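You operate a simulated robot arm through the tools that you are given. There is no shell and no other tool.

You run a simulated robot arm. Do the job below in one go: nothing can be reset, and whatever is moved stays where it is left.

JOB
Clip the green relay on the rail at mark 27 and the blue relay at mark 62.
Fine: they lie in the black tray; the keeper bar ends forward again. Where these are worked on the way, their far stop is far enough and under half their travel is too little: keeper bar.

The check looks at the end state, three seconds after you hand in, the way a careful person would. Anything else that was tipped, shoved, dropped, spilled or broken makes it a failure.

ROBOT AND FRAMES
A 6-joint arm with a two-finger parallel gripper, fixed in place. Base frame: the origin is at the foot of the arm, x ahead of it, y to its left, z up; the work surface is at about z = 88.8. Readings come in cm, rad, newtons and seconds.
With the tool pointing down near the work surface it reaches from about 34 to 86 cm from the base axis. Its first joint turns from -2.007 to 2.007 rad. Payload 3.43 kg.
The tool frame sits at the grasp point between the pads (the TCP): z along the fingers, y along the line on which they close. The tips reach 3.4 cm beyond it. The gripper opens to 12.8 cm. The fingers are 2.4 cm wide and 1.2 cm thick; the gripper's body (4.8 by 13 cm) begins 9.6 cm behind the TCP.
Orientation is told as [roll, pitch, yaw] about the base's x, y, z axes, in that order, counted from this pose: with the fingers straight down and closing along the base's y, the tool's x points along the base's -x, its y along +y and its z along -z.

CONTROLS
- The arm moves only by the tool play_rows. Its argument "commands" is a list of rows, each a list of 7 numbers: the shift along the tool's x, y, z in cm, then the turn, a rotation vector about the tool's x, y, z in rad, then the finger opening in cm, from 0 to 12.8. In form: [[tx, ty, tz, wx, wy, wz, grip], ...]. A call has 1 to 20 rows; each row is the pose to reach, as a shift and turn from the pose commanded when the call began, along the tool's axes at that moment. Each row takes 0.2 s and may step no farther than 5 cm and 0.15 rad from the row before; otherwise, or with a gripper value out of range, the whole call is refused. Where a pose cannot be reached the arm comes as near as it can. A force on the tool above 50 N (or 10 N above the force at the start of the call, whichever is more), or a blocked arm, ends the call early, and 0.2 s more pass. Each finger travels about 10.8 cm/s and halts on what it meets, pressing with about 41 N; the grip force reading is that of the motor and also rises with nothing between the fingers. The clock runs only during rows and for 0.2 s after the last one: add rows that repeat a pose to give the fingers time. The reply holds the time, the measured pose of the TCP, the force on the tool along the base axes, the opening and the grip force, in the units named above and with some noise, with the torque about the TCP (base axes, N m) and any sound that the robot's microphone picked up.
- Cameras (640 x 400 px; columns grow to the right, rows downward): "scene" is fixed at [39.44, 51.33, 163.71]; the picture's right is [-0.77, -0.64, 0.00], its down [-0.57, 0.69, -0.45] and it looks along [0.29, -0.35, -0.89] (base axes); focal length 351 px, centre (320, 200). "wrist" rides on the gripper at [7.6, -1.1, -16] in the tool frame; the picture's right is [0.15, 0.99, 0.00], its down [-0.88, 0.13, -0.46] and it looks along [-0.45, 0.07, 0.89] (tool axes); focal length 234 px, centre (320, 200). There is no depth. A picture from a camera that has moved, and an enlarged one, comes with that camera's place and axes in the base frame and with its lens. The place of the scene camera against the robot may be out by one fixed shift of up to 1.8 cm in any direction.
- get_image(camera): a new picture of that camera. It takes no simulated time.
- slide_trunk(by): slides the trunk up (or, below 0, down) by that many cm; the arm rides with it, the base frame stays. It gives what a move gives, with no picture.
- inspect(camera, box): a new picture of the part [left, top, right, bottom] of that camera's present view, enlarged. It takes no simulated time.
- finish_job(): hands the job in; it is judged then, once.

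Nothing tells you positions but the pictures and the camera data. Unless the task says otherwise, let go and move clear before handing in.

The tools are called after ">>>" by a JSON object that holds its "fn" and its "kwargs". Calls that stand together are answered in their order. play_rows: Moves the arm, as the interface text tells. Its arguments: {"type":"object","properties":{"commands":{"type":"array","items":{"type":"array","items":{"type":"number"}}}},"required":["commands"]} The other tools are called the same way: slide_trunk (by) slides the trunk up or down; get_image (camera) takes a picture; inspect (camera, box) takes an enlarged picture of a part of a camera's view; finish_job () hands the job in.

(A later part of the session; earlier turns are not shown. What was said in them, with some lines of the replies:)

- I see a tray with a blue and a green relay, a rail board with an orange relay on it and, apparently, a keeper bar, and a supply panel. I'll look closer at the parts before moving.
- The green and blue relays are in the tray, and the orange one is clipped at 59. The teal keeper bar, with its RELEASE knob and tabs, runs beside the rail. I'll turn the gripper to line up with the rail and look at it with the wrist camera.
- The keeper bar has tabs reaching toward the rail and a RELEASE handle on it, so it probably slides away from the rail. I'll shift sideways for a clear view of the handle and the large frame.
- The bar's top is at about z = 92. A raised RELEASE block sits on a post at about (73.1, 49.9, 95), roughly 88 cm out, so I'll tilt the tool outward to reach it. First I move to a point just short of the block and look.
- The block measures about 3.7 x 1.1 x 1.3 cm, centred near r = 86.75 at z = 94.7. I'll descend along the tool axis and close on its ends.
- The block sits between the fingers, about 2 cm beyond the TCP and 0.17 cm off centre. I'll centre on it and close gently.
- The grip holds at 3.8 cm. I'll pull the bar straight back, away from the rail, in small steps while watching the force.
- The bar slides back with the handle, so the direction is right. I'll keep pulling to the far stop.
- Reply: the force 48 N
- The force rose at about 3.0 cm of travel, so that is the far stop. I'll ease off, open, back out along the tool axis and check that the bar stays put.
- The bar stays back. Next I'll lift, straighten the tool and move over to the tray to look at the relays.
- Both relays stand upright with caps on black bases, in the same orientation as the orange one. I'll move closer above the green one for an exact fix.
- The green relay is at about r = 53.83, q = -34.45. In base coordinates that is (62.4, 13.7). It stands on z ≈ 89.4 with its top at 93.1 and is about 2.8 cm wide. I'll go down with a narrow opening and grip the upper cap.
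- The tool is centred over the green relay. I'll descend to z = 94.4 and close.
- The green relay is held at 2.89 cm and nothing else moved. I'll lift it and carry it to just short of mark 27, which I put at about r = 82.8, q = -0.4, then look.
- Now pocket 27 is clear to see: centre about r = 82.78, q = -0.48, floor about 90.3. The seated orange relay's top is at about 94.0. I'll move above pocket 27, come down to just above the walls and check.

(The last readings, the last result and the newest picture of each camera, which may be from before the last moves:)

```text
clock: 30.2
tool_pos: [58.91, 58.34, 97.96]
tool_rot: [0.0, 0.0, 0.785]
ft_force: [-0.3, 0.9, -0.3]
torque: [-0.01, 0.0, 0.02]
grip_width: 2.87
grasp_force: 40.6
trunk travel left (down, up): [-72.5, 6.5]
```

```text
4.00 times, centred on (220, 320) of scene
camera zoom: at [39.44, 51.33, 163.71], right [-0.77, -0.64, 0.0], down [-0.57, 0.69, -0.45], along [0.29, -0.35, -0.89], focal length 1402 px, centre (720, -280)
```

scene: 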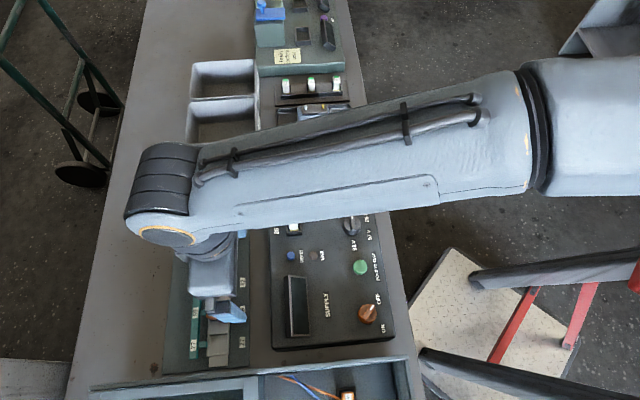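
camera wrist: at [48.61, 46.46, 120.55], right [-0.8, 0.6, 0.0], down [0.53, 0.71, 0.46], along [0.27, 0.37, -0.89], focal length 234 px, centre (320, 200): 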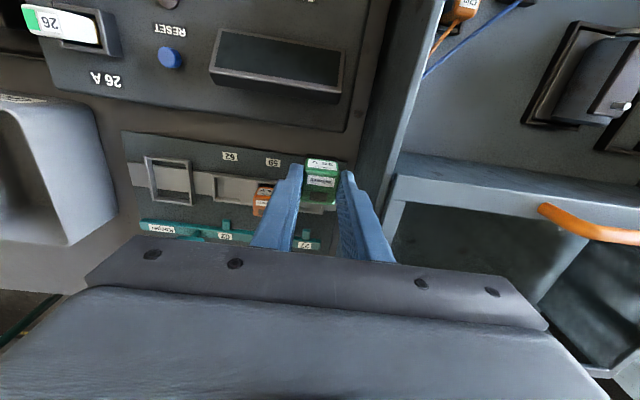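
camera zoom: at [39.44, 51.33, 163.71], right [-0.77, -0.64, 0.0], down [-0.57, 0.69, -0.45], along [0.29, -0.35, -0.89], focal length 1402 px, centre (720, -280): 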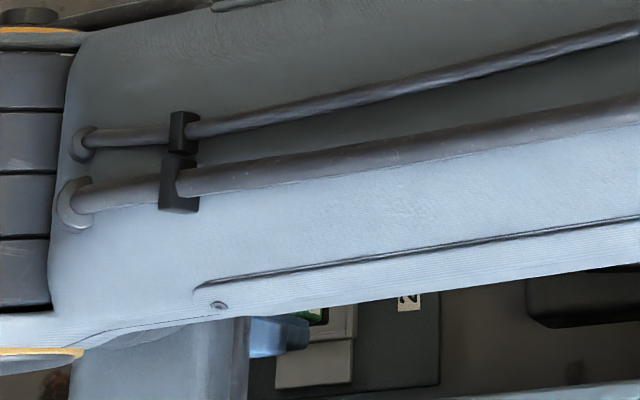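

The pocket spans q -2.17 to 1.21 and r 81.0 to 84.4, and the relay is centred over it. I'll descend slowly while watching the force.

>>> {"fn": "play_rows", "kwargs": {"commands": [[0, 0, 0.5, 0, 0, 0, 2], [0, 0, 1, 0, 0, 0, 2], [0, 0, 1.4, 0, 0, 0, 2], [0, 0, 1.7, 0, 0, 0, 2], [0, 0, 2.0, 0, 0, 0, 2], [0, 0, 2.2, 0, 0, 0, 2], [0, 0, 2.2, 0, 0, 0, 2]]}}

>>> {"fn": "inspect", "kwargs": {"camera": "wrist", "box": [240, 110, 400, 230]}}

```text
clock: 31.8
tool_pos: [58.81, 58.31, 95.76]
tool_rot: [0.001, 0.001, 0.786]
ft_force: [-0.5, -0.9, -0.8]
torque: [0.01, 0.0, 0.0]
grip_width: 2.89
grasp_force: 41.1
trunk travel left (down, up): [-72.5, 6.5]
```

```text
3.33 times, centred on (320, 170) of wrist
camera zoom: at [54.34, 52.05, 111.78], right [-0.8, 0.6, 0.0], down [0.53, 0.71, 0.46], along [0.27, 0.37, -0.89], focal length 781 px, centre (320, 300)
```

zoom: 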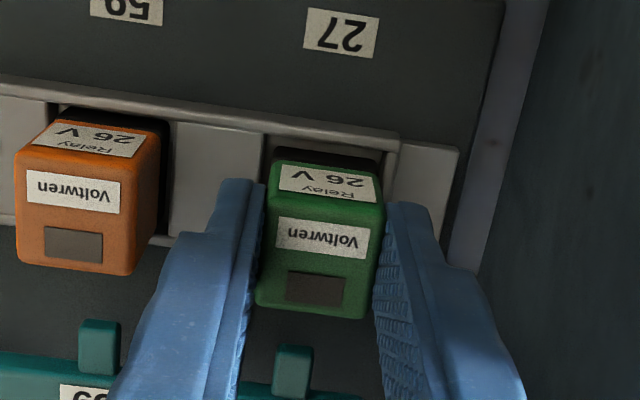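

There is no contact yet and the relay is entering the pocket. I'll keep going in small steps.

>>> {"fn": "play_rows", "kwargs": {"commands": [[0, 0, 0.1, 0, 0, 0, 2], [0, 0, 0.2, 0, 0, 0, 2], [0, 0, 0.3, 0, 0, 0, 2], [0, 0, 0.4, 0, 0, 0, 2], [0, 0, 0.5, 0, 0, 0, 2], [0, 0, 0.6, 0, 0, 0, 2]]}}

>>> {"fn": "inspect", "kwargs": {"camera": "wrist", "box": [240, 110, 400, 230]}}

```text
clock: 33.2
tool_pos: [58.94, 58.22, 95.16]
tool_rot: [0.001, -0.002, 0.785]
ft_force: [0.1, -0.6, 4.6]
torque: [-0.06, -0.02, -0.02]
grip_width: 2.88
grasp_force: 41.2
trunk travel left (down, up): [-72.5, 6.5]
```

```text
3.33 times, centred on (320, 170) of wrist
camera zoom: at [54.33, 52.06, 111.27], right [-0.8, 0.6, 0.0], down [0.53, 0.71, 0.46], along [0.27, 0.37, -0.89], focal length 781 px, centre (320, 300)
```

zoom: 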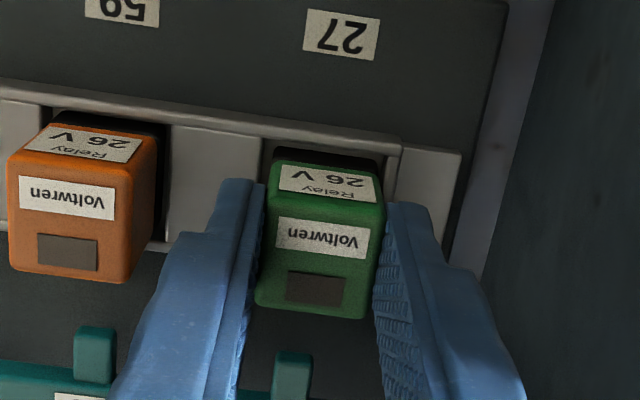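

>>> {"fn": "inspect", "kwargs": {"camera": "wrist", "box": [235, 125, 355, 200]}}

>>> {"fn": "inspect", "kwargs": {"camera": "scene", "box": [200, 300, 260, 370]}}

```text
5.33 times, centred on (295, 162) of wrist
camera zoom: at [54.33, 52.06, 111.27], right [-0.8, 0.6, 0.0], down [0.53, 0.71, 0.46], along [0.27, 0.37, -0.89], focal length 1249 px, centre (453, 400)
```

zoom: 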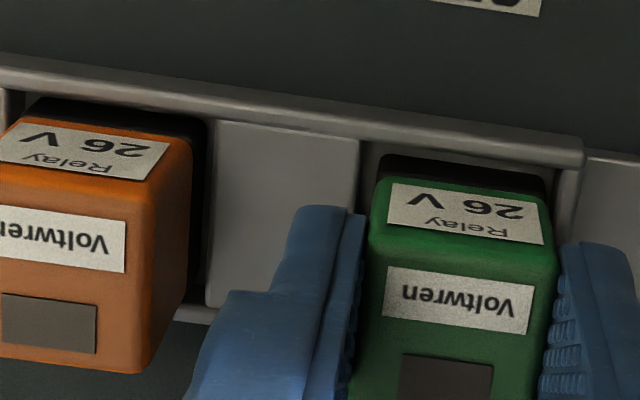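

```text
5.71 times, centred on (230, 335) of scene
camera zoom: at [39.44, 51.33, 163.71], right [-0.77, -0.64, 0.0], down [-0.57, 0.69, -0.45], along [0.29, -0.35, -0.89], focal length 2003 px, centre (834, -571)
```

zoom: 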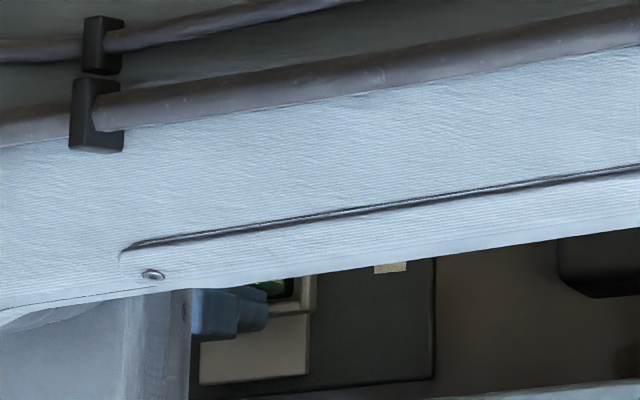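

The relay is in the pocket with light contact, sitting about 0.2 cm further back than the orange one. I'll nudge it forward a little and press gently to see if it seats deeper.

>>> {"fn": "play_rows", "kwargs": {"commands": [[0.08, 0, -0.05, 0, 0, 0, 2], [0.17, 0, -0.05, 0, 0, 0, 2], [0.17, 0, 0.1, 0, 0, 0, 2], [0.17, 0, 0.2, 0, 0, 0, 2], [0.17, 0, 0.3, 0, 0, 0, 2], [0.17, 0, 0.3, 0, 0, 0, 2]]}}

>>> {"fn": "inspect", "kwargs": {"camera": "wrist", "box": [235, 125, 355, 200]}}

```text
clock: 34.6
tool_pos: [58.74, 58.17, 95.15]
tool_rot: [0.0, -0.006, 0.785]
ft_force: [-0.1, -1.8, 34.3]
torque: [-0.17, 0.15, 0.01]
grip_width: 2.88
grasp_force: 41.0
trunk travel left (down, up): [-72.5, 6.5]
```

```text
5.33 times, centred on (295, 162) of wrist
camera zoom: at [54.16, 51.89, 111.22], right [-0.8, 0.6, 0.0], down [0.53, 0.71, 0.46], along [0.27, 0.37, -0.89], focal length 1249 px, centre (453, 400)
```

zoom: 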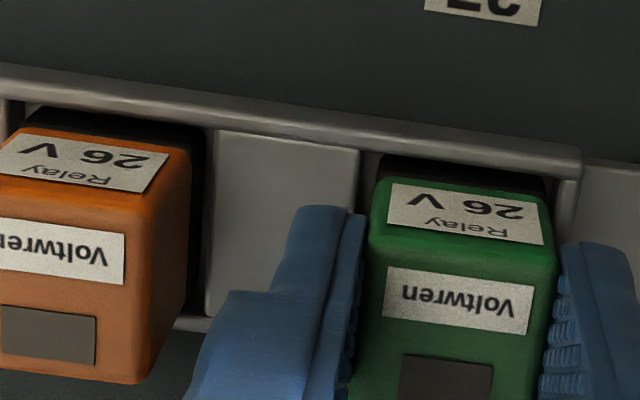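

It is bottomed out: 34 N and no further travel. I'll relax, open slightly and lift away.

>>> {"fn": "play_rows", "kwargs": {"commands": [[0, 0, -0.25, 0, 0, 0, 2], [0, 0, -0.25, 0, 0, 0, 2.9], [0, 0, -0.25, 0, 0, 0, 3.4], [0, 0, -0.25, 0, 0, 0, 3.9], [0, 0, -0.25, 0, 0, 0, 3.9], [0, 0, -1, 0, 0, 0, 3.9], [0, 0, -3, 0, 0, 0, 3.9], [0, 0, -6, 0, 0, 0, 3.9], [0, 0, -10, 0, 0, 0, 3.9], [0, 0, -14, 0, 0, 0, 3.9], [0, 0, -14, 0, 0, 0, 3.9]]}}

>>> {"fn": "inspect", "kwargs": {"camera": "wrist", "box": [220, 90, 400, 190]}}

```text
clock: 37.0
tool_pos: [58.76, 58.1, 108.72]
tool_rot: [-0.002, 0.001, 0.786]
ft_force: [-0.7, 0.3, 0.3]
torque: [0.02, 0.0, 0.0]
grip_width: 3.9
grasp_force: 0.1
trunk travel left (down, up): [-72.5, 6.5]
```

```text
3.56 times, centred on (310, 140) of wrist
camera zoom: at [54.14, 51.89, 124.86], right [-0.8, 0.6, 0.0], down [0.53, 0.71, 0.46], along [0.27, 0.37, -0.89], focal length 833 px, centre (356, 413)
```

zoom: 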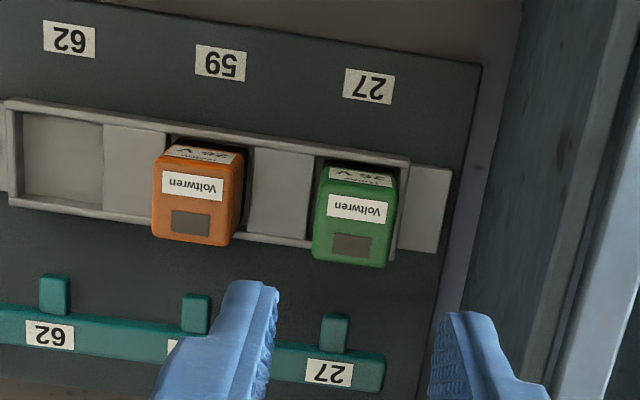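

The green relay is seated just like the orange one. Next I'll go back to the tray for the blue relay at about r = 54, q = -42.3.

>>> {"fn": "play_rows", "kwargs": {"commands": [[2, -2.5, 0, 0, 0, 0, 4.6], [4, -5, 0, 0, 0, 0, 4.6], [6.2, -7.5, 0, 0, 0, 0, 4.6], [8.4, -10, 0, 0, 0, 0, 4.6], [10.5, -12.6, 0, 0, 0, 0, 4.6], [12.6, -15.2, 0, 0, 0, 0, 4.6], [14.8, -17.9, 0, 0, 0, 0, 4.6], [17, -20.6, 0, 0, 0, 0, 4.6], [19.2, -23.3, 0, 0, 0, 0, 4.6], [21.4, -26, 0, 0, 0, 0, 4.6], [23.6, -28.7, 0, 0, 0, 0, 4.6], [25.8, -31.4, 0.5, 0, 0, 0, 4.6], [28, -34.1, 1, 0, 0, 0, 4.6], [30.2, -36.8, 2, 0, 0, 0, 4.6], [32.4, -39.5, 3, 0, 0, 0, 4.6], [33.5, -41.85, 4, 0, 0, 0, 4.6], [33.5, -41.85, 5.5, 0, 0, 0, 4.6], [33.5, -41.85, 5.5, 0, 0, 0, 4.6]]}}

>>> {"fn": "get_image", "kwargs": {"camera": "wrist"}}

>>> {"fn": "inspect", "kwargs": {"camera": "wrist", "box": [250, 140, 390, 240]}}

>>> {"fn": "get_image", "kwargs": {"camera": "scene"}}

```text
clock: 40.8
tool_pos: [64.66, 4.83, 103.35]
tool_rot: [0.001, 0.0, 0.785]
ft_force: [0.0, -0.2, -0.5]
torque: [0.01, 0.01, -0.01]
grip_width: 4.61
grasp_force: 0.1
trunk travel left (down, up): [-72.5, 6.5]
```

```text
taken
camera wrist: at [60.03, -1.36, 119.44], right [-0.8, 0.6, 0.0], down [0.53, 0.71, 0.46], along [0.27, 0.37, -0.89], focal length 234 px, centre (320, 200)
```

wrist: 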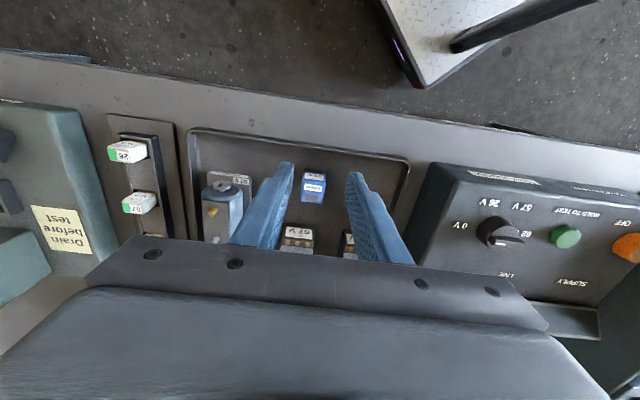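

```text
4.00 times, centred on (320, 190) of wrist
camera zoom: at [60.03, -1.36, 119.44], right [-0.8, 0.6, 0.0], down [0.53, 0.71, 0.46], along [0.27, 0.37, -0.89], focal length 937 px, centre (320, 240)
```

zoom: 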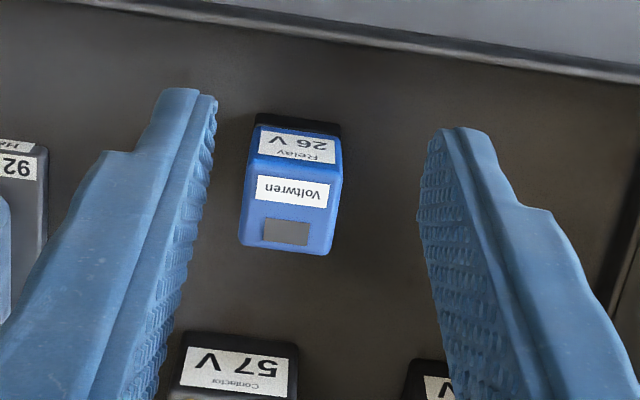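

```text
taken
```

scene: 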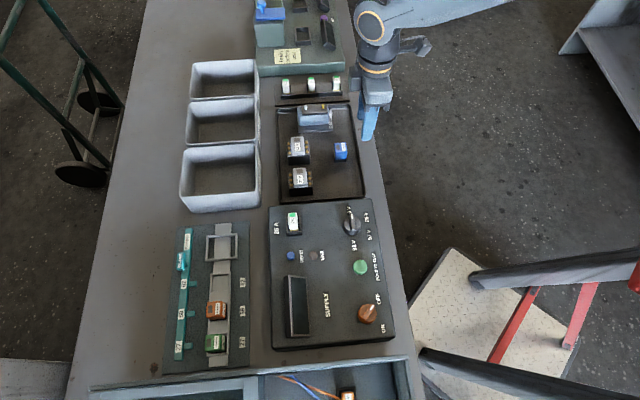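

The blue relay is centred at about r = 53.83, q = -42.41. I'll go above it, then down and grip the same way as the green one.

>>> {"fn": "play_rows", "kwargs": {"commands": [[-2.4, -0.1, 0, 0, 0, 0, 4.6], [-4.72, -0.1, 0, 0, 0, 0, 4.6], [-4.72, -0.1, 2.5, 0, 0, 0, 4.6], [-4.72, -0.1, 5, 0, 0, 0, 4.6], [-4.72, -0.1, 5, 0, 0, 0, 4.6]]}}

>>> {"fn": "inspect", "kwargs": {"camera": "wrist", "box": [240, 120, 400, 220]}}

```text
clock: 42.0
tool_pos: [68.06, 8.18, 98.4]
tool_rot: [0.0, 0.0, 0.787]
ft_force: [0.3, -0.2, -0.6]
torque: [0.01, 0.01, -0.02]
grip_width: 4.62
grasp_force: 0.1
trunk travel left (down, up): [-72.5, 6.5]
```

```text
4.00 times, centred on (320, 170) of wrist
camera zoom: at [63.51, 1.92, 114.42], right [-0.8, 0.6, 0.0], down [0.53, 0.71, 0.46], along [0.27, 0.37, -0.89], focal length 937 px, centre (320, 320)
```

zoom: 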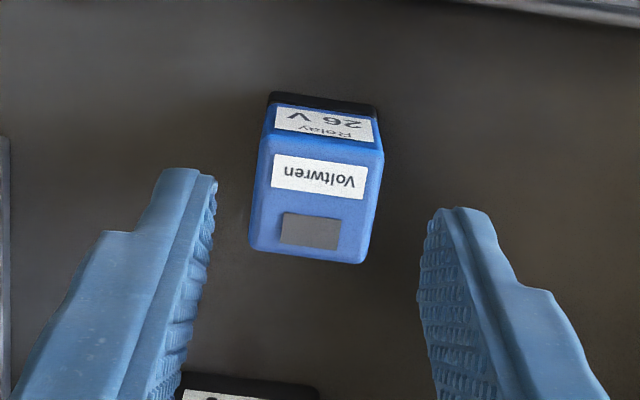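

>>> {"fn": "play_rows", "kwargs": {"commands": [[0, -0.1, 1.5, 0, 0, 0, 4.6], [0, -0.1, 3, 0, 0, 0, 4.6], [0, -0.1, 3.98, 0, 0, 0, 4.6], [0, -0.1, 3.98, 0, 0, 0, 4.6], [0, -0.1, 3.98, 0, 0, 0, 3.8], [0, -0.1, 3.98, 0, 0, 0, 3.2], [0, -0.1, 3.98, 0, 0, 0, 2.6], [0, -0.1, 3.98, 0, 0, 0, 2.0], [0, -0.1, 3.98, 0, 0, 0, 2.0]]}}

>>> {"fn": "inspect", "kwargs": {"camera": "wrist", "box": [240, 120, 400, 220]}}

```text
clock: 44.0
tool_pos: [68.2, 8.01, 94.32]
tool_rot: [0.0, -0.001, 0.785]
ft_force: [0.0, -0.9, 0.3]
torque: [-0.01, -0.01, -0.01]
grip_width: 2.89
grasp_force: 40.8
trunk travel left (down, up): [-72.5, 6.5]
```

```text
4.00 times, centred on (320, 170) of wrist
camera zoom: at [63.55, 1.82, 110.43], right [-0.8, 0.6, 0.0], down [0.53, 0.71, 0.46], along [0.27, 0.37, -0.89], focal length 937 px, centre (320, 320)
```

zoom: 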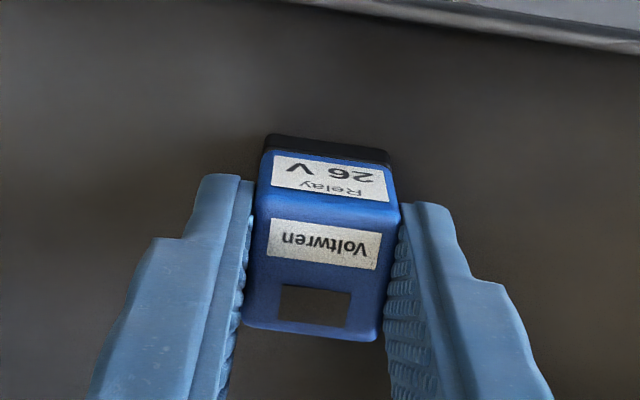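

The blue relay is held just as the green one was. I'll lift it and carry it to beside mark 62 for a view of that pocket.

>>> {"fn": "play_rows", "kwargs": {"commands": [[0, 0, -1, 0, 0, 0, 2], [0, 0, -3, 0, 0, 0, 2], [0, 0, -6, 0, 0, 0, 2], [0, 0, -9, 0, 0, 0, 2], [0, 0, -12, 0, 0, 0, 2], [0, 0, -14, 0, 0, 0, 2], [0, 0, -14, 0, 0, 0, 2]]}}

>>> {"fn": "play_rows", "kwargs": {"commands": [[-2.2, 2, 0, 0, 0, 0, 2], [-4.4, 4, 0, 0, 0, 0, 2], [-6.6, 6, 0, 0, 0, 0, 2], [-8.8, 8, 0, 0, 0, 0, 2], [-11, 10, 0, 0, 0, 0, 2], [-13.2, 12, 0, 0, 0, 0, 2], [-15.4, 14, 0, 0, 0, 0, 2], [-17.6, 16, 0, 0, 0, 0, 2], [-19.8, 18, 0, 0, 0, 0, 2], [-22, 20, 0.5, 0, 0, 0, 2], [-24.2, 22, 1, 0, 0, 0, 2], [-26.4, 24, 1.7, 0, 0, 0, 2], [-28.4, 25.75, 2.4, 0, 0, 0, 2], [-28.4, 25.75, 2.4, 0, 0, 0, 2]]}}

>>> {"fn": "inspect", "kwargs": {"camera": "wrist", "box": [280, 90, 400, 180]}}

>>> {"fn": "get_image", "kwargs": {"camera": "wrist"}}

```text
clock: 45.6
tool_pos: [68.06, 8.12, 108.25]
tool_rot: [0.0, -0.001, 0.785]
ft_force: [0.4, -0.5, -1.3]
torque: [0.02, 0.02, 0.01]
grip_width: 2.9
grasp_force: 41.4
trunk travel left (down, up): [-72.5, 6.5]
```

```text
clock: 48.6
tool_pos: [70.07, 46.36, 105.98]
tool_rot: [0.001, -0.001, 0.786]
ft_force: [-0.7, 0.6, -0.6]
torque: [0.0, -0.02, -0.01]
grip_width: 2.9
grasp_force: 41.1
trunk travel left (down, up): [-72.5, 6.5]
```

```text
4.44 times, centred on (340, 135) of wrist
camera zoom: at [65.48, 40.23, 122.09], right [-0.8, 0.6, 0.0], down [0.53, 0.71, 0.46], along [0.27, 0.37, -0.89], focal length 1041 px, centre (231, 489)
```

zoom: 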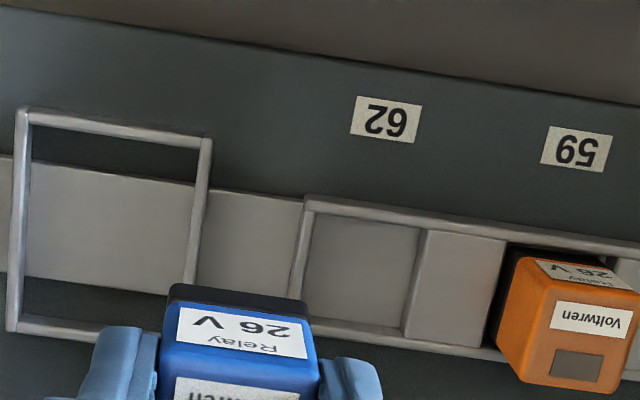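

```text
taken
camera wrist: at [65.48, 40.23, 122.09], right [-0.8, 0.6, 0.0], down [0.53, 0.71, 0.46], along [0.27, 0.37, -0.89], focal length 234 px, centre (320, 200)
```

wrist: 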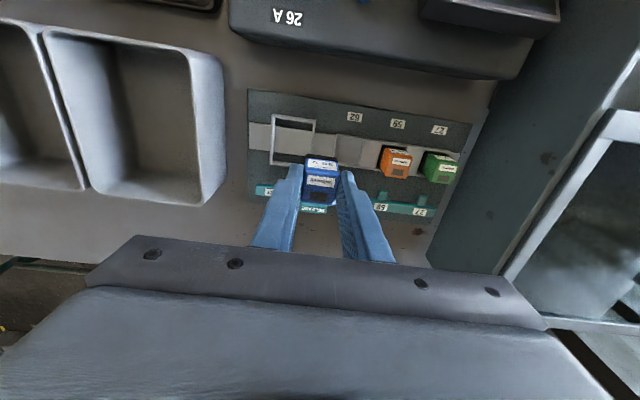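

The pocket at 62 is centred near q = -12.4. I'll move above it and down to just over the walls.

>>> {"fn": "play_rows", "kwargs": {"commands": [[-0.1, 1.5, 0, 0, 0, 0, 2], [-0.2, 3, 0, 0, 0, 0, 2], [-0.25, 4.33, 0, 0, 0, 0, 2], [-0.25, 4.33, 2, 0, 0, 0, 2], [-0.25, 4.33, 4, 0, 0, 0, 2], [-0.25, 4.33, 6, 0, 0, 0, 2], [-0.25, 4.33, 8, 0, 0, 0, 2], [-0.25, 4.33, 8, 0, 0, 0, 2]]}}

>>> {"fn": "inspect", "kwargs": {"camera": "wrist", "box": [260, 110, 380, 200]}}

```text
clock: 50.4
tool_pos: [67.17, 49.5, 97.95]
tool_rot: [0.0, 0.0, 0.785]
ft_force: [0.1, 0.0, -1.0]
torque: [-0.01, -0.02, 0.01]
grip_width: 2.87
grasp_force: 40.5
trunk travel left (down, up): [-72.5, 6.5]
```

```text
4.44 times, centred on (320, 155) of wrist
camera zoom: at [62.5, 43.34, 114.03], right [-0.8, 0.6, 0.0], down [0.53, 0.71, 0.46], along [0.27, 0.37, -0.89], focal length 1041 px, centre (320, 400)
```

zoom: 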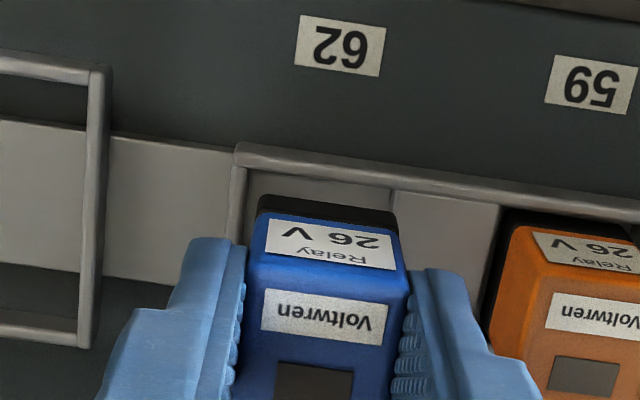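

It is aligned with the pocket, which spans q -14.15 to -10.84. I'll descend slowly.

>>> {"fn": "play_rows", "kwargs": {"commands": [[0, 0, 0.5, 0, 0, 0, 2], [0, 0, 1, 0, 0, 0, 2], [0, 0, 1.4, 0, 0, 0, 2], [0, 0, 1.7, 0, 0, 0, 2], [0, 0, 2.0, 0, 0, 0, 2], [0, 0, 2.2, 0, 0, 0, 2], [0, 0, 2.3, 0, 0, 0, 2], [0, 0, 2.4, 0, 0, 0, 2], [0, 0, 2.5, 0, 0, 0, 2], [0, 0, 2.6, 0, 0, 0, 2], [0, 0, 2.7, 0, 0, 0, 2], [0, 0, 2.8, 0, 0, 0, 2], [0, 0, 2.9, 0, 0, 0, 2], [0, 0, 2.9, 0, 0, 0, 2]]}}

>>> {"fn": "inspect", "kwargs": {"camera": "wrist", "box": [270, 120, 390, 210]}}

```text
clock: 53.4
tool_pos: [67.17, 49.69, 95.04]
tool_rot: [0.0, -0.001, 0.786]
ft_force: [2.2, 0.8, 4.4]
torque: [0.07, -0.12, 0.02]
grip_width: 2.88
grasp_force: 41.2
trunk travel left (down, up): [-72.5, 6.5]
```

```text
4.44 times, centred on (330, 165) of wrist
camera zoom: at [62.59, 43.38, 111.17], right [-0.8, 0.6, 0.0], down [0.53, 0.71, 0.46], along [0.27, 0.37, -0.89], focal length 1041 px, centre (276, 356)
```

zoom: 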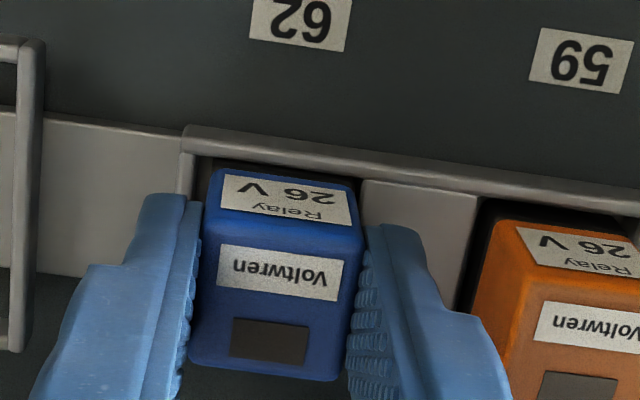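

It makes contact at the same seat depth as the green one. I'll press briefly, relax, release and lift.

>>> {"fn": "play_rows", "kwargs": {"commands": [[0, 0, 0.1, 0, 0, 0, 2], [0, 0, 0.22, 0, 0, 0, 2], [0, 0, 0.22, 0, 0, 0, 2]]}}

>>> {"fn": "play_rows", "kwargs": {"commands": [[0, 0, -0.22, 0, 0, 0, 2], [0, 0, -0.22, 0, 0, 0, 2.9], [0, 0, -0.22, 0, 0, 0, 3.4], [0, 0, -0.22, 0, 0, 0, 3.9], [0, 0, -0.22, 0, 0, 0, 3.9], [0, 0, -1, 0, 0, 0, 3.9], [0, 0, -3, 0, 0, 0, 3.9], [0, 0, -6, 0, 0, 0, 3.9], [0, 0, -10, 0, 0, 0, 3.9], [0, 0, -14, 0, 0, 0, 3.9], [0, 0, -14, 0, 0, 0, 3.9]]}}

>>> {"fn": "inspect", "kwargs": {"camera": "wrist", "box": [240, 90, 420, 200]}}

```text
clock: 54.2
tool_pos: [67.12, 49.67, 95.16]
tool_rot: [-0.001, -0.004, 0.785]
ft_force: [-1.3, -2.0, 22.2]
torque: [-0.16, 0.14, 0.0]
grip_width: 2.92
grasp_force: 40.8
trunk travel left (down, up): [-72.5, 6.5]
```

```text
clock: 56.6
tool_pos: [67.17, 49.54, 108.82]
tool_rot: [0.001, -0.001, 0.785]
ft_force: [-0.1, -0.5, -1.1]
torque: [0.0, 0.02, 0.0]
grip_width: 3.91
grasp_force: 0.0
trunk travel left (down, up): [-72.5, 6.5]
```

```text
3.56 times, centred on (330, 145) of wrist
camera zoom: at [62.57, 43.36, 124.95], right [-0.8, 0.6, 0.0], down [0.53, 0.71, 0.46], along [0.27, 0.37, -0.89], focal length 833 px, centre (284, 396)
```

zoom: 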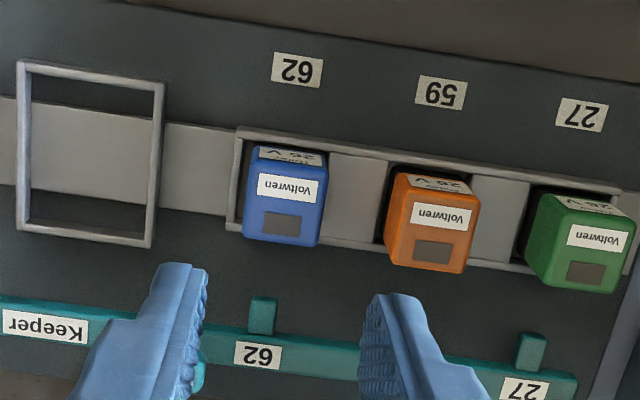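

All three relays are seated in line. Now I'll return to the RELEASE handle with the outward tilt to bring the keeper forward.

>>> {"fn": "play_rows", "kwargs": {"commands": [[-0.8, -1.4, 0.5, 0, -0.07, 0, 4.5], [-1.6, -2.8, 1.5, 0, -0.14, 0, 5], [-2.4, -4.07, 2.6, 0, -0.21, 0, 5.6], [-3.2, -4.07, 3.8, 0, -0.28, 0, 6.4], [-4.03, -4.07, 4.97, 0, -0.35, 0, 6.4], [-4.03, -4.07, 4.97, 0, -0.35, 0, 6.4]]}}

>>> {"fn": "inspect", "kwargs": {"camera": "wrist", "box": [200, 20, 520, 220]}}

```text
clock: 58.0
tool_pos: [73.07, 49.73, 103.83]
tool_rot: [-0.001, -0.35, 0.785]
ft_force: [0.6, 0.6, -0.1]
torque: [-0.03, 0.01, -0.01]
grip_width: 6.42
grasp_force: 0.1
trunk travel left (down, up): [-72.5, 6.5]
```

```text
2.00 times, centred on (360, 120) of wrist
camera zoom: at [64.79, 39.83, 116.35], right [-0.8, 0.6, -0.05], down [0.38, 0.57, 0.73], along [0.47, 0.56, -0.68], focal length 468 px, centre (240, 360)
```

zoom: 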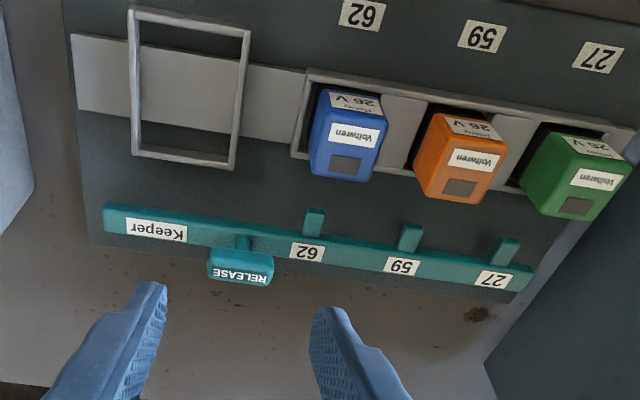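

The view matches the earlier retreat pose. I'll advance along the tool axis to the handle and close on it.

>>> {"fn": "play_rows", "kwargs": {"commands": [[0.04, 0, 2, 0, 0, 0, 6.4], [0.04, 0, 4, 0, 0, 0, 6.4], [0.04, 0, 5.5, 0, 0, 0, 6.4], [0.04, 0, 6.8, 0, 0, 0, 6.4], [0.04, 0, 7.7, 0, 0, 0, 6.4], [0.04, 0, 7.7, 0, 0, 0, 6.4]]}}

>>> {"fn": "inspect", "kwargs": {"camera": "wrist", "box": [240, 120, 440, 245]}}

```text
clock: 59.4
tool_pos: [74.8, 51.4, 96.62]
tool_rot: [0.0, -0.348, 0.786]
ft_force: [-0.2, 0.6, -0.4]
torque: [0.0, -0.02, -0.03]
grip_width: 6.4
grasp_force: 0.0
trunk travel left (down, up): [-72.5, 6.5]
```

```text
3.20 times, centred on (340, 182) of wrist
camera zoom: at [66.68, 41.65, 109.1], right [-0.8, 0.6, -0.05], down [0.38, 0.57, 0.73], along [0.47, 0.56, -0.68], focal length 749 px, centre (256, 256)
```

zoom: 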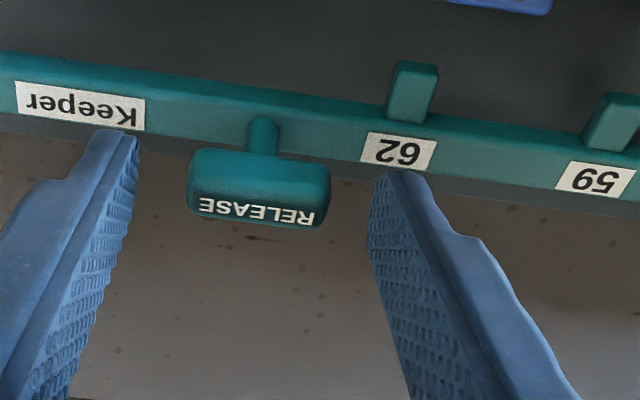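

>>> {"fn": "play_rows", "kwargs": {"commands": [[0.12, 0, -0.04, 0, 0, 0, 6], [0.12, 0, -0.04, 0, 0, 0, 5], [0.12, 0, -0.04, 0, 0, 0, 4.2], [0.12, 0, -0.04, 0, 0, 0, 3.6], [0.12, 0, -0.04, 0, 0, 0, 3.2], [0.12, 0, -0.04, 0, 0, 0, 3.2]]}}

>>> {"fn": "play_rows", "kwargs": {"commands": [[0.188, 0, -0.069, 0, 0, 0, 3.2], [0.376, 0, -0.137, 0, 0, 0, 3.2], [0.563, 0, -0.206, 0, 0, 0, 3.2], [0.751, 0, -0.274, 0, 0, 0, 3.2], [0.939, 0, -0.343, 0, 0, 0, 3.2], [1.127, 0, -0.412, 0, 0, 0, 3.2], [1.315, 0, -0.48, 0, 0, 0, 3.2], [1.503, 0, -0.549, 0, 0, 0, 3.2], [1.69, 0, -0.617, 0, 0, 0, 3.2], [1.878, 0, -0.686, 0, 0, 0, 3.2]]}}

>>> {"fn": "inspect", "kwargs": {"camera": "wrist", "box": [240, 100, 440, 225]}}

```text
clock: 60.8
tool_pos: [74.66, 51.26, 96.61]
tool_rot: [0.0, -0.35, 0.786]
ft_force: [-1.2, 0.5, 0.0]
torque: [-0.03, 0.12, 0.02]
grip_width: 3.79
grasp_force: 45.0
trunk travel left (down, up): [-72.5, 6.5]
```

```text
clock: 63.0
tool_pos: [73.31, 49.96, 96.59]
tool_rot: [0.0, -0.351, 0.786]
ft_force: [0.2, -0.9, -6.4]
torque: [0.24, -0.37, 0.02]
grip_width: 3.81
grasp_force: 44.8
trunk travel left (down, up): [-72.5, 6.5]
```

```text
3.20 times, centred on (340, 162) of wrist
camera zoom: at [65.12, 40.13, 109.1], right [-0.8, 0.6, -0.05], down [0.38, 0.57, 0.73], along [0.47, 0.56, -0.68], focal length 749 px, centre (256, 320)
```

zoom: 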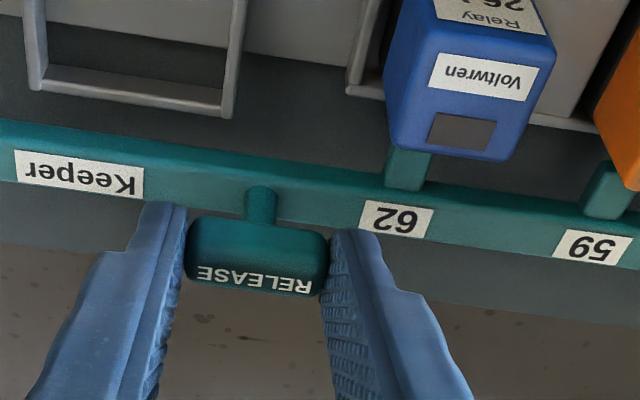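

It is sliding forward smoothly and about 0.9 cm remains. I'll continue to the forward stop in fine steps.

>>> {"fn": "play_rows", "kwargs": {"commands": [[0.141, 0, -0.051, 0, 0, 0, 3.2], [0.282, 0, -0.103, 0, 0, 0, 3.2], [0.423, 0, -0.154, 0, 0, 0, 3.2], [0.563, 0, -0.206, 0, 0, 0, 3.2], [0.704, 0, -0.257, 0, 0, 0, 3.2], [0.845, 0, -0.309, 0, 0, 0, 3.2], [0.939, 0, -0.343, 0, 0, 0, 3.2], [1.033, 0, -0.377, 0, 0, 0, 3.2]]}}

>>> {"fn": "inspect", "kwargs": {"camera": "wrist", "box": [240, 100, 440, 225]}}

```text
clock: 64.8
tool_pos: [72.65, 49.31, 96.55]
tool_rot: [0.001, -0.352, 0.785]
ft_force: [23.6, 18.1, -16.9]
torque: [0.63, -0.78, -0.05]
grip_width: 3.77
grasp_force: 44.9
trunk travel left (down, up): [-72.5, 6.5]
```

```text
3.20 times, centred on (340, 162) of wrist
camera zoom: at [64.53, 39.55, 109.05], right [-0.8, 0.6, -0.05], down [0.38, 0.57, 0.73], along [0.47, 0.56, -0.68], focal length 749 px, centre (256, 320)
```

zoom: 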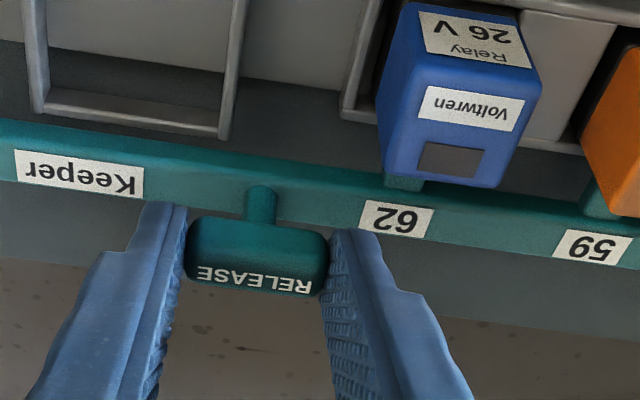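

The bar is back at its original forward position with 30 N against the stop. I'll ease off, open, retreat along the tool axis and inspect.

>>> {"fn": "play_rows", "kwargs": {"commands": [[-0.14, 0, 0.05, 0, 0, 0, 3.2], [-0.25, 0, 0.09, 0, 0, 0, 3.2], [-0.25, 0, 0.09, 0, 0, 0, 3.9], [-0.25, 0, 0.09, 0, 0, 0, 4.8], [-0.25, 0, 0.09, 0, 0, 0, 5.8], [-0.25, 0, 0.09, 0, 0, 0, 6.4], [-0.25, 0, 0.09, 0, 0, 0, 6.4], [-0.25, 0, -1.5, 0, 0, 0, 6.4], [-0.25, 0, -3.5, 0, 0, 0, 6.4], [-0.25, 0, -6, 0, 0, 0, 6.4], [-0.25, 0, -9, 0, 0, 0, 6.4], [-0.25, 0, -9, 0, 0, 0, 6.4]]}}

>>> {"fn": "inspect", "kwargs": {"camera": "wrist", "box": [200, 20, 520, 220]}}

>>> {"fn": "inspect", "kwargs": {"camera": "scene", "box": [150, 200, 290, 380]}}

```text
clock: 67.4
tool_pos: [70.5, 47.07, 105.16]
tool_rot: [0.001, -0.35, 0.785]
ft_force: [-0.1, -0.5, 0.0]
torque: [0.0, -0.01, -0.03]
grip_width: 6.4
grasp_force: 0.0
trunk travel left (down, up): [-72.5, 6.5]
```

```text
2.00 times, centred on (360, 120) of wrist
camera zoom: at [62.34, 37.22, 117.69], right [-0.8, 0.6, -0.05], down [0.38, 0.57, 0.73], along [0.47, 0.56, -0.68], focal length 468 px, centre (240, 360)
```

zoom: 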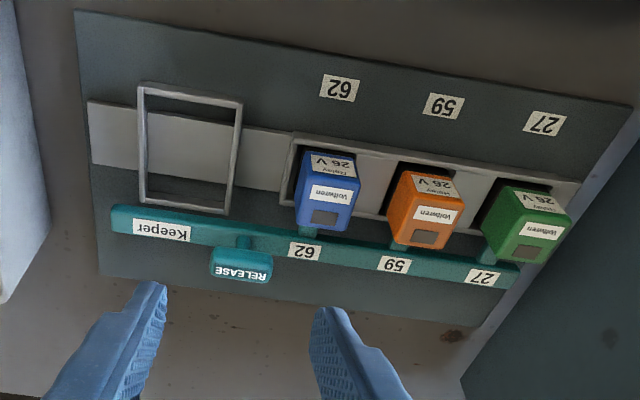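

```text
2.22 times, centred on (220, 290) of scene
camera zoom: at [39.44, 51.33, 163.71], right [-0.77, -0.64, 0.0], down [-0.57, 0.69, -0.45], along [0.29, -0.35, -0.89], focal length 779 px, centre (542, 0)
```

zoom: 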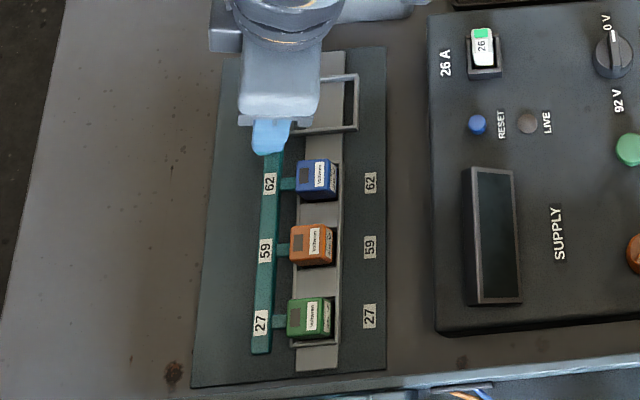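

The bar labels are back at their original pixels and all three tabs meet the relays. I'll move clear and take a closer look at how each one is seated.

>>> {"fn": "play_rows", "kwargs": {"commands": [[2, 1, -2.4, 0, 0.07, 0, 6.4], [4, 2, -4.8, 0, 0.14, 0, 6.4], [6, 3, -7.2, 0, 0.21, 0, 6.4], [8, 4, -8.6, 0, 0.28, 0, 6.4], [10, 6, -9.5, 0, 0.35, 0, 8], [10, 8, -9.5, 0, 0.35, 0, 10], [10, 10, -9.5, 0, 0.35, 0, 12], [10, 10, -9.5, 0, 0.35, 0, 12]]}}

>>> {"fn": "get_image", "kwargs": {"camera": "wrist"}}

>>> {"fn": "inspect", "kwargs": {"camera": "wrist", "box": [250, 130, 390, 240]}}

>>> {"fn": "inspect", "kwargs": {"camera": "scene", "box": [190, 220, 260, 370]}}

```text
clock: 69.2
tool_pos: [54.41, 45.29, 110.65]
tool_rot: [0.0, 0.0, 0.786]
ft_force: [-0.6, 0.9, -0.3]
torque: [0.01, 0.04, 0.0]
grip_width: 12.02
grasp_force: 0.0
trunk travel left (down, up): [-72.5, 6.5]
```

```text
taken
camera wrist: at [49.82, 39.05, 126.75], right [-0.8, 0.6, 0.0], down [0.53, 0.71, 0.46], along [0.27, 0.37, -0.89], focal length 234 px, centre (320, 200)
```

wrist: 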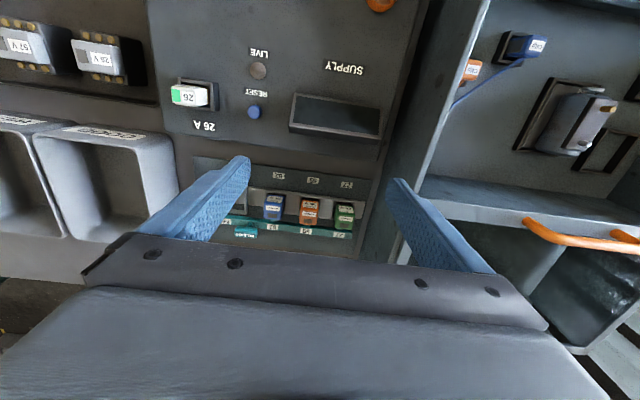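

```text
3.64 times, centred on (320, 185) of wrist
camera zoom: at [49.82, 39.05, 126.75], right [-0.8, 0.6, 0.0], down [0.53, 0.71, 0.46], along [0.27, 0.37, -0.89], focal length 852 px, centre (320, 254)
```

zoom: 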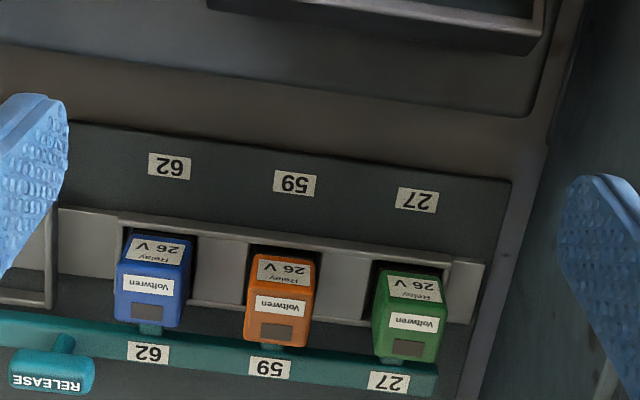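

```text
2.67 times, centred on (225, 295) of scene
camera zoom: at [39.44, 51.33, 163.71], right [-0.77, -0.64, 0.0], down [-0.57, 0.69, -0.45], along [0.29, -0.35, -0.89], focal length 935 px, centre (573, -53)
```

zoom: 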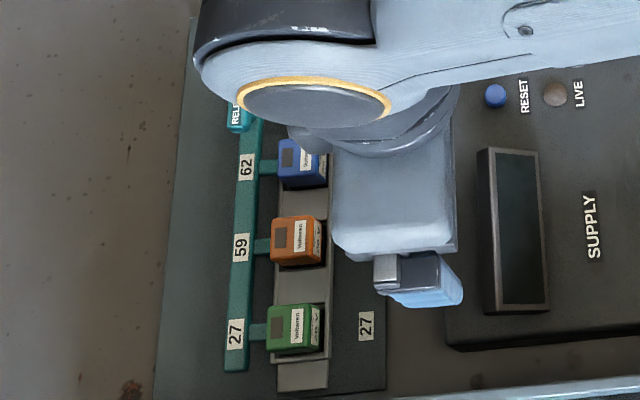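

All three relays sit square in their pockets with the keeper forward. I'll retract the arm clear and take a last look at everything.

>>> {"fn": "play_rows", "kwargs": {"commands": [[3, 0, -2, 0, 0, 0, 12], [6, 0, -4, 0, 0, 0, 12], [9, 0, -6, 0, 0, 0, 12], [12, 0, -8, 0, 0, 0, 12], [15, 0, -9, 0, 0, 0, 12], [18, 0, -9, 0, 0, 0, 12], [18, 0, -9, 0, 0, 0, 12]]}}

>>> {"fn": "get_image", "kwargs": {"camera": "scene"}}

>>> {"fn": "inspect", "kwargs": {"camera": "scene", "box": [160, 215, 260, 375]}}

>>> {"fn": "inspect", "kwargs": {"camera": "scene", "box": [195, 260, 250, 360]}}

```text
clock: 70.8
tool_pos: [41.63, 32.49, 119.64]
tool_rot: [0.0, 0.0, 0.785]
ft_force: [-0.1, -0.6, 0.1]
torque: [-0.02, -0.01, -0.01]
grip_width: 12.01
grasp_force: 0.2
trunk travel left (down, up): [-72.5, 6.5]
```

```text
taken
```

scene: 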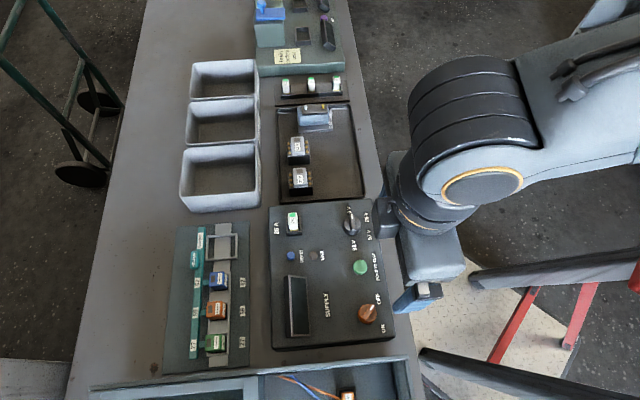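

```text
2.50 times, centred on (210, 295) of scene
camera zoom: at [39.44, 51.33, 163.71], right [-0.77, -0.64, 0.0], down [-0.57, 0.69, -0.45], along [0.29, -0.35, -0.89], focal length 876 px, centre (595, -38)
```

zoom: 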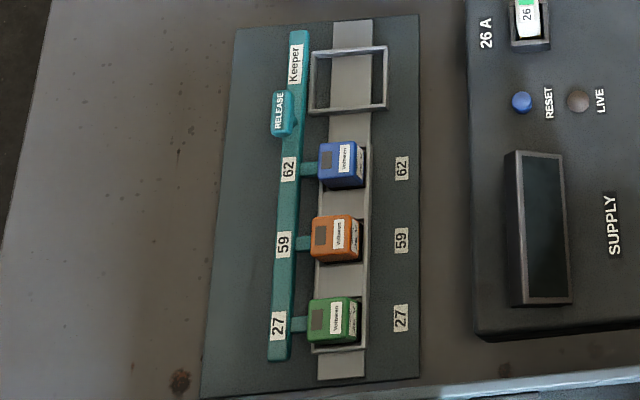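

```text
4.00 times, centred on (222, 310) of scene
camera zoom: at [39.44, 51.33, 163.71], right [-0.77, -0.64, 0.0], down [-0.57, 0.69, -0.45], along [0.29, -0.35, -0.89], focal length 1402 px, centre (710, -240)
```

zoom: 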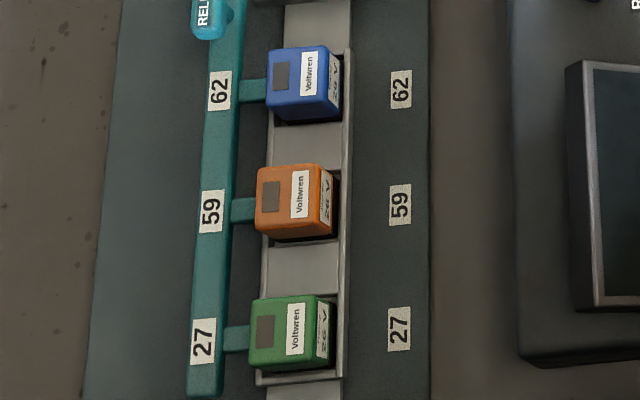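

Green is seated at 27, blue at 62 and orange is untouched at 59. The keeper bar is fully forward at its original position, the rest of the bench looks unchanged, and the arm is clear, so I'm handing in.

>>> {"fn": "finish_job", "kwargs": {}}

```text
The job is handed in.
```

The green relay is seated at mark 27 and the blue relay at mark 62. The keeper bar is forward again, with its tabs against all three relays.

- **Keeper bar:** I pulled it back about 3 cm to its far stop before placing the relays. Afterwards I pushed it forward to its front stop, and its labels line up with where they were at the start.
- **Seating:** Both relays bottomed out in their pockets under a gentle press, 34 N on green and 22 N on blue. Their tops look level with the orange relay at 59, which I did not touch. Blue sits about 0.1 to 0.2 cm nearer the front of its pocket than the other two. The microphone picked up no click for either one.
- **Rest of the bench:** The last pictures show nothing else tipped or moved, and the arm was clear before I handed in.
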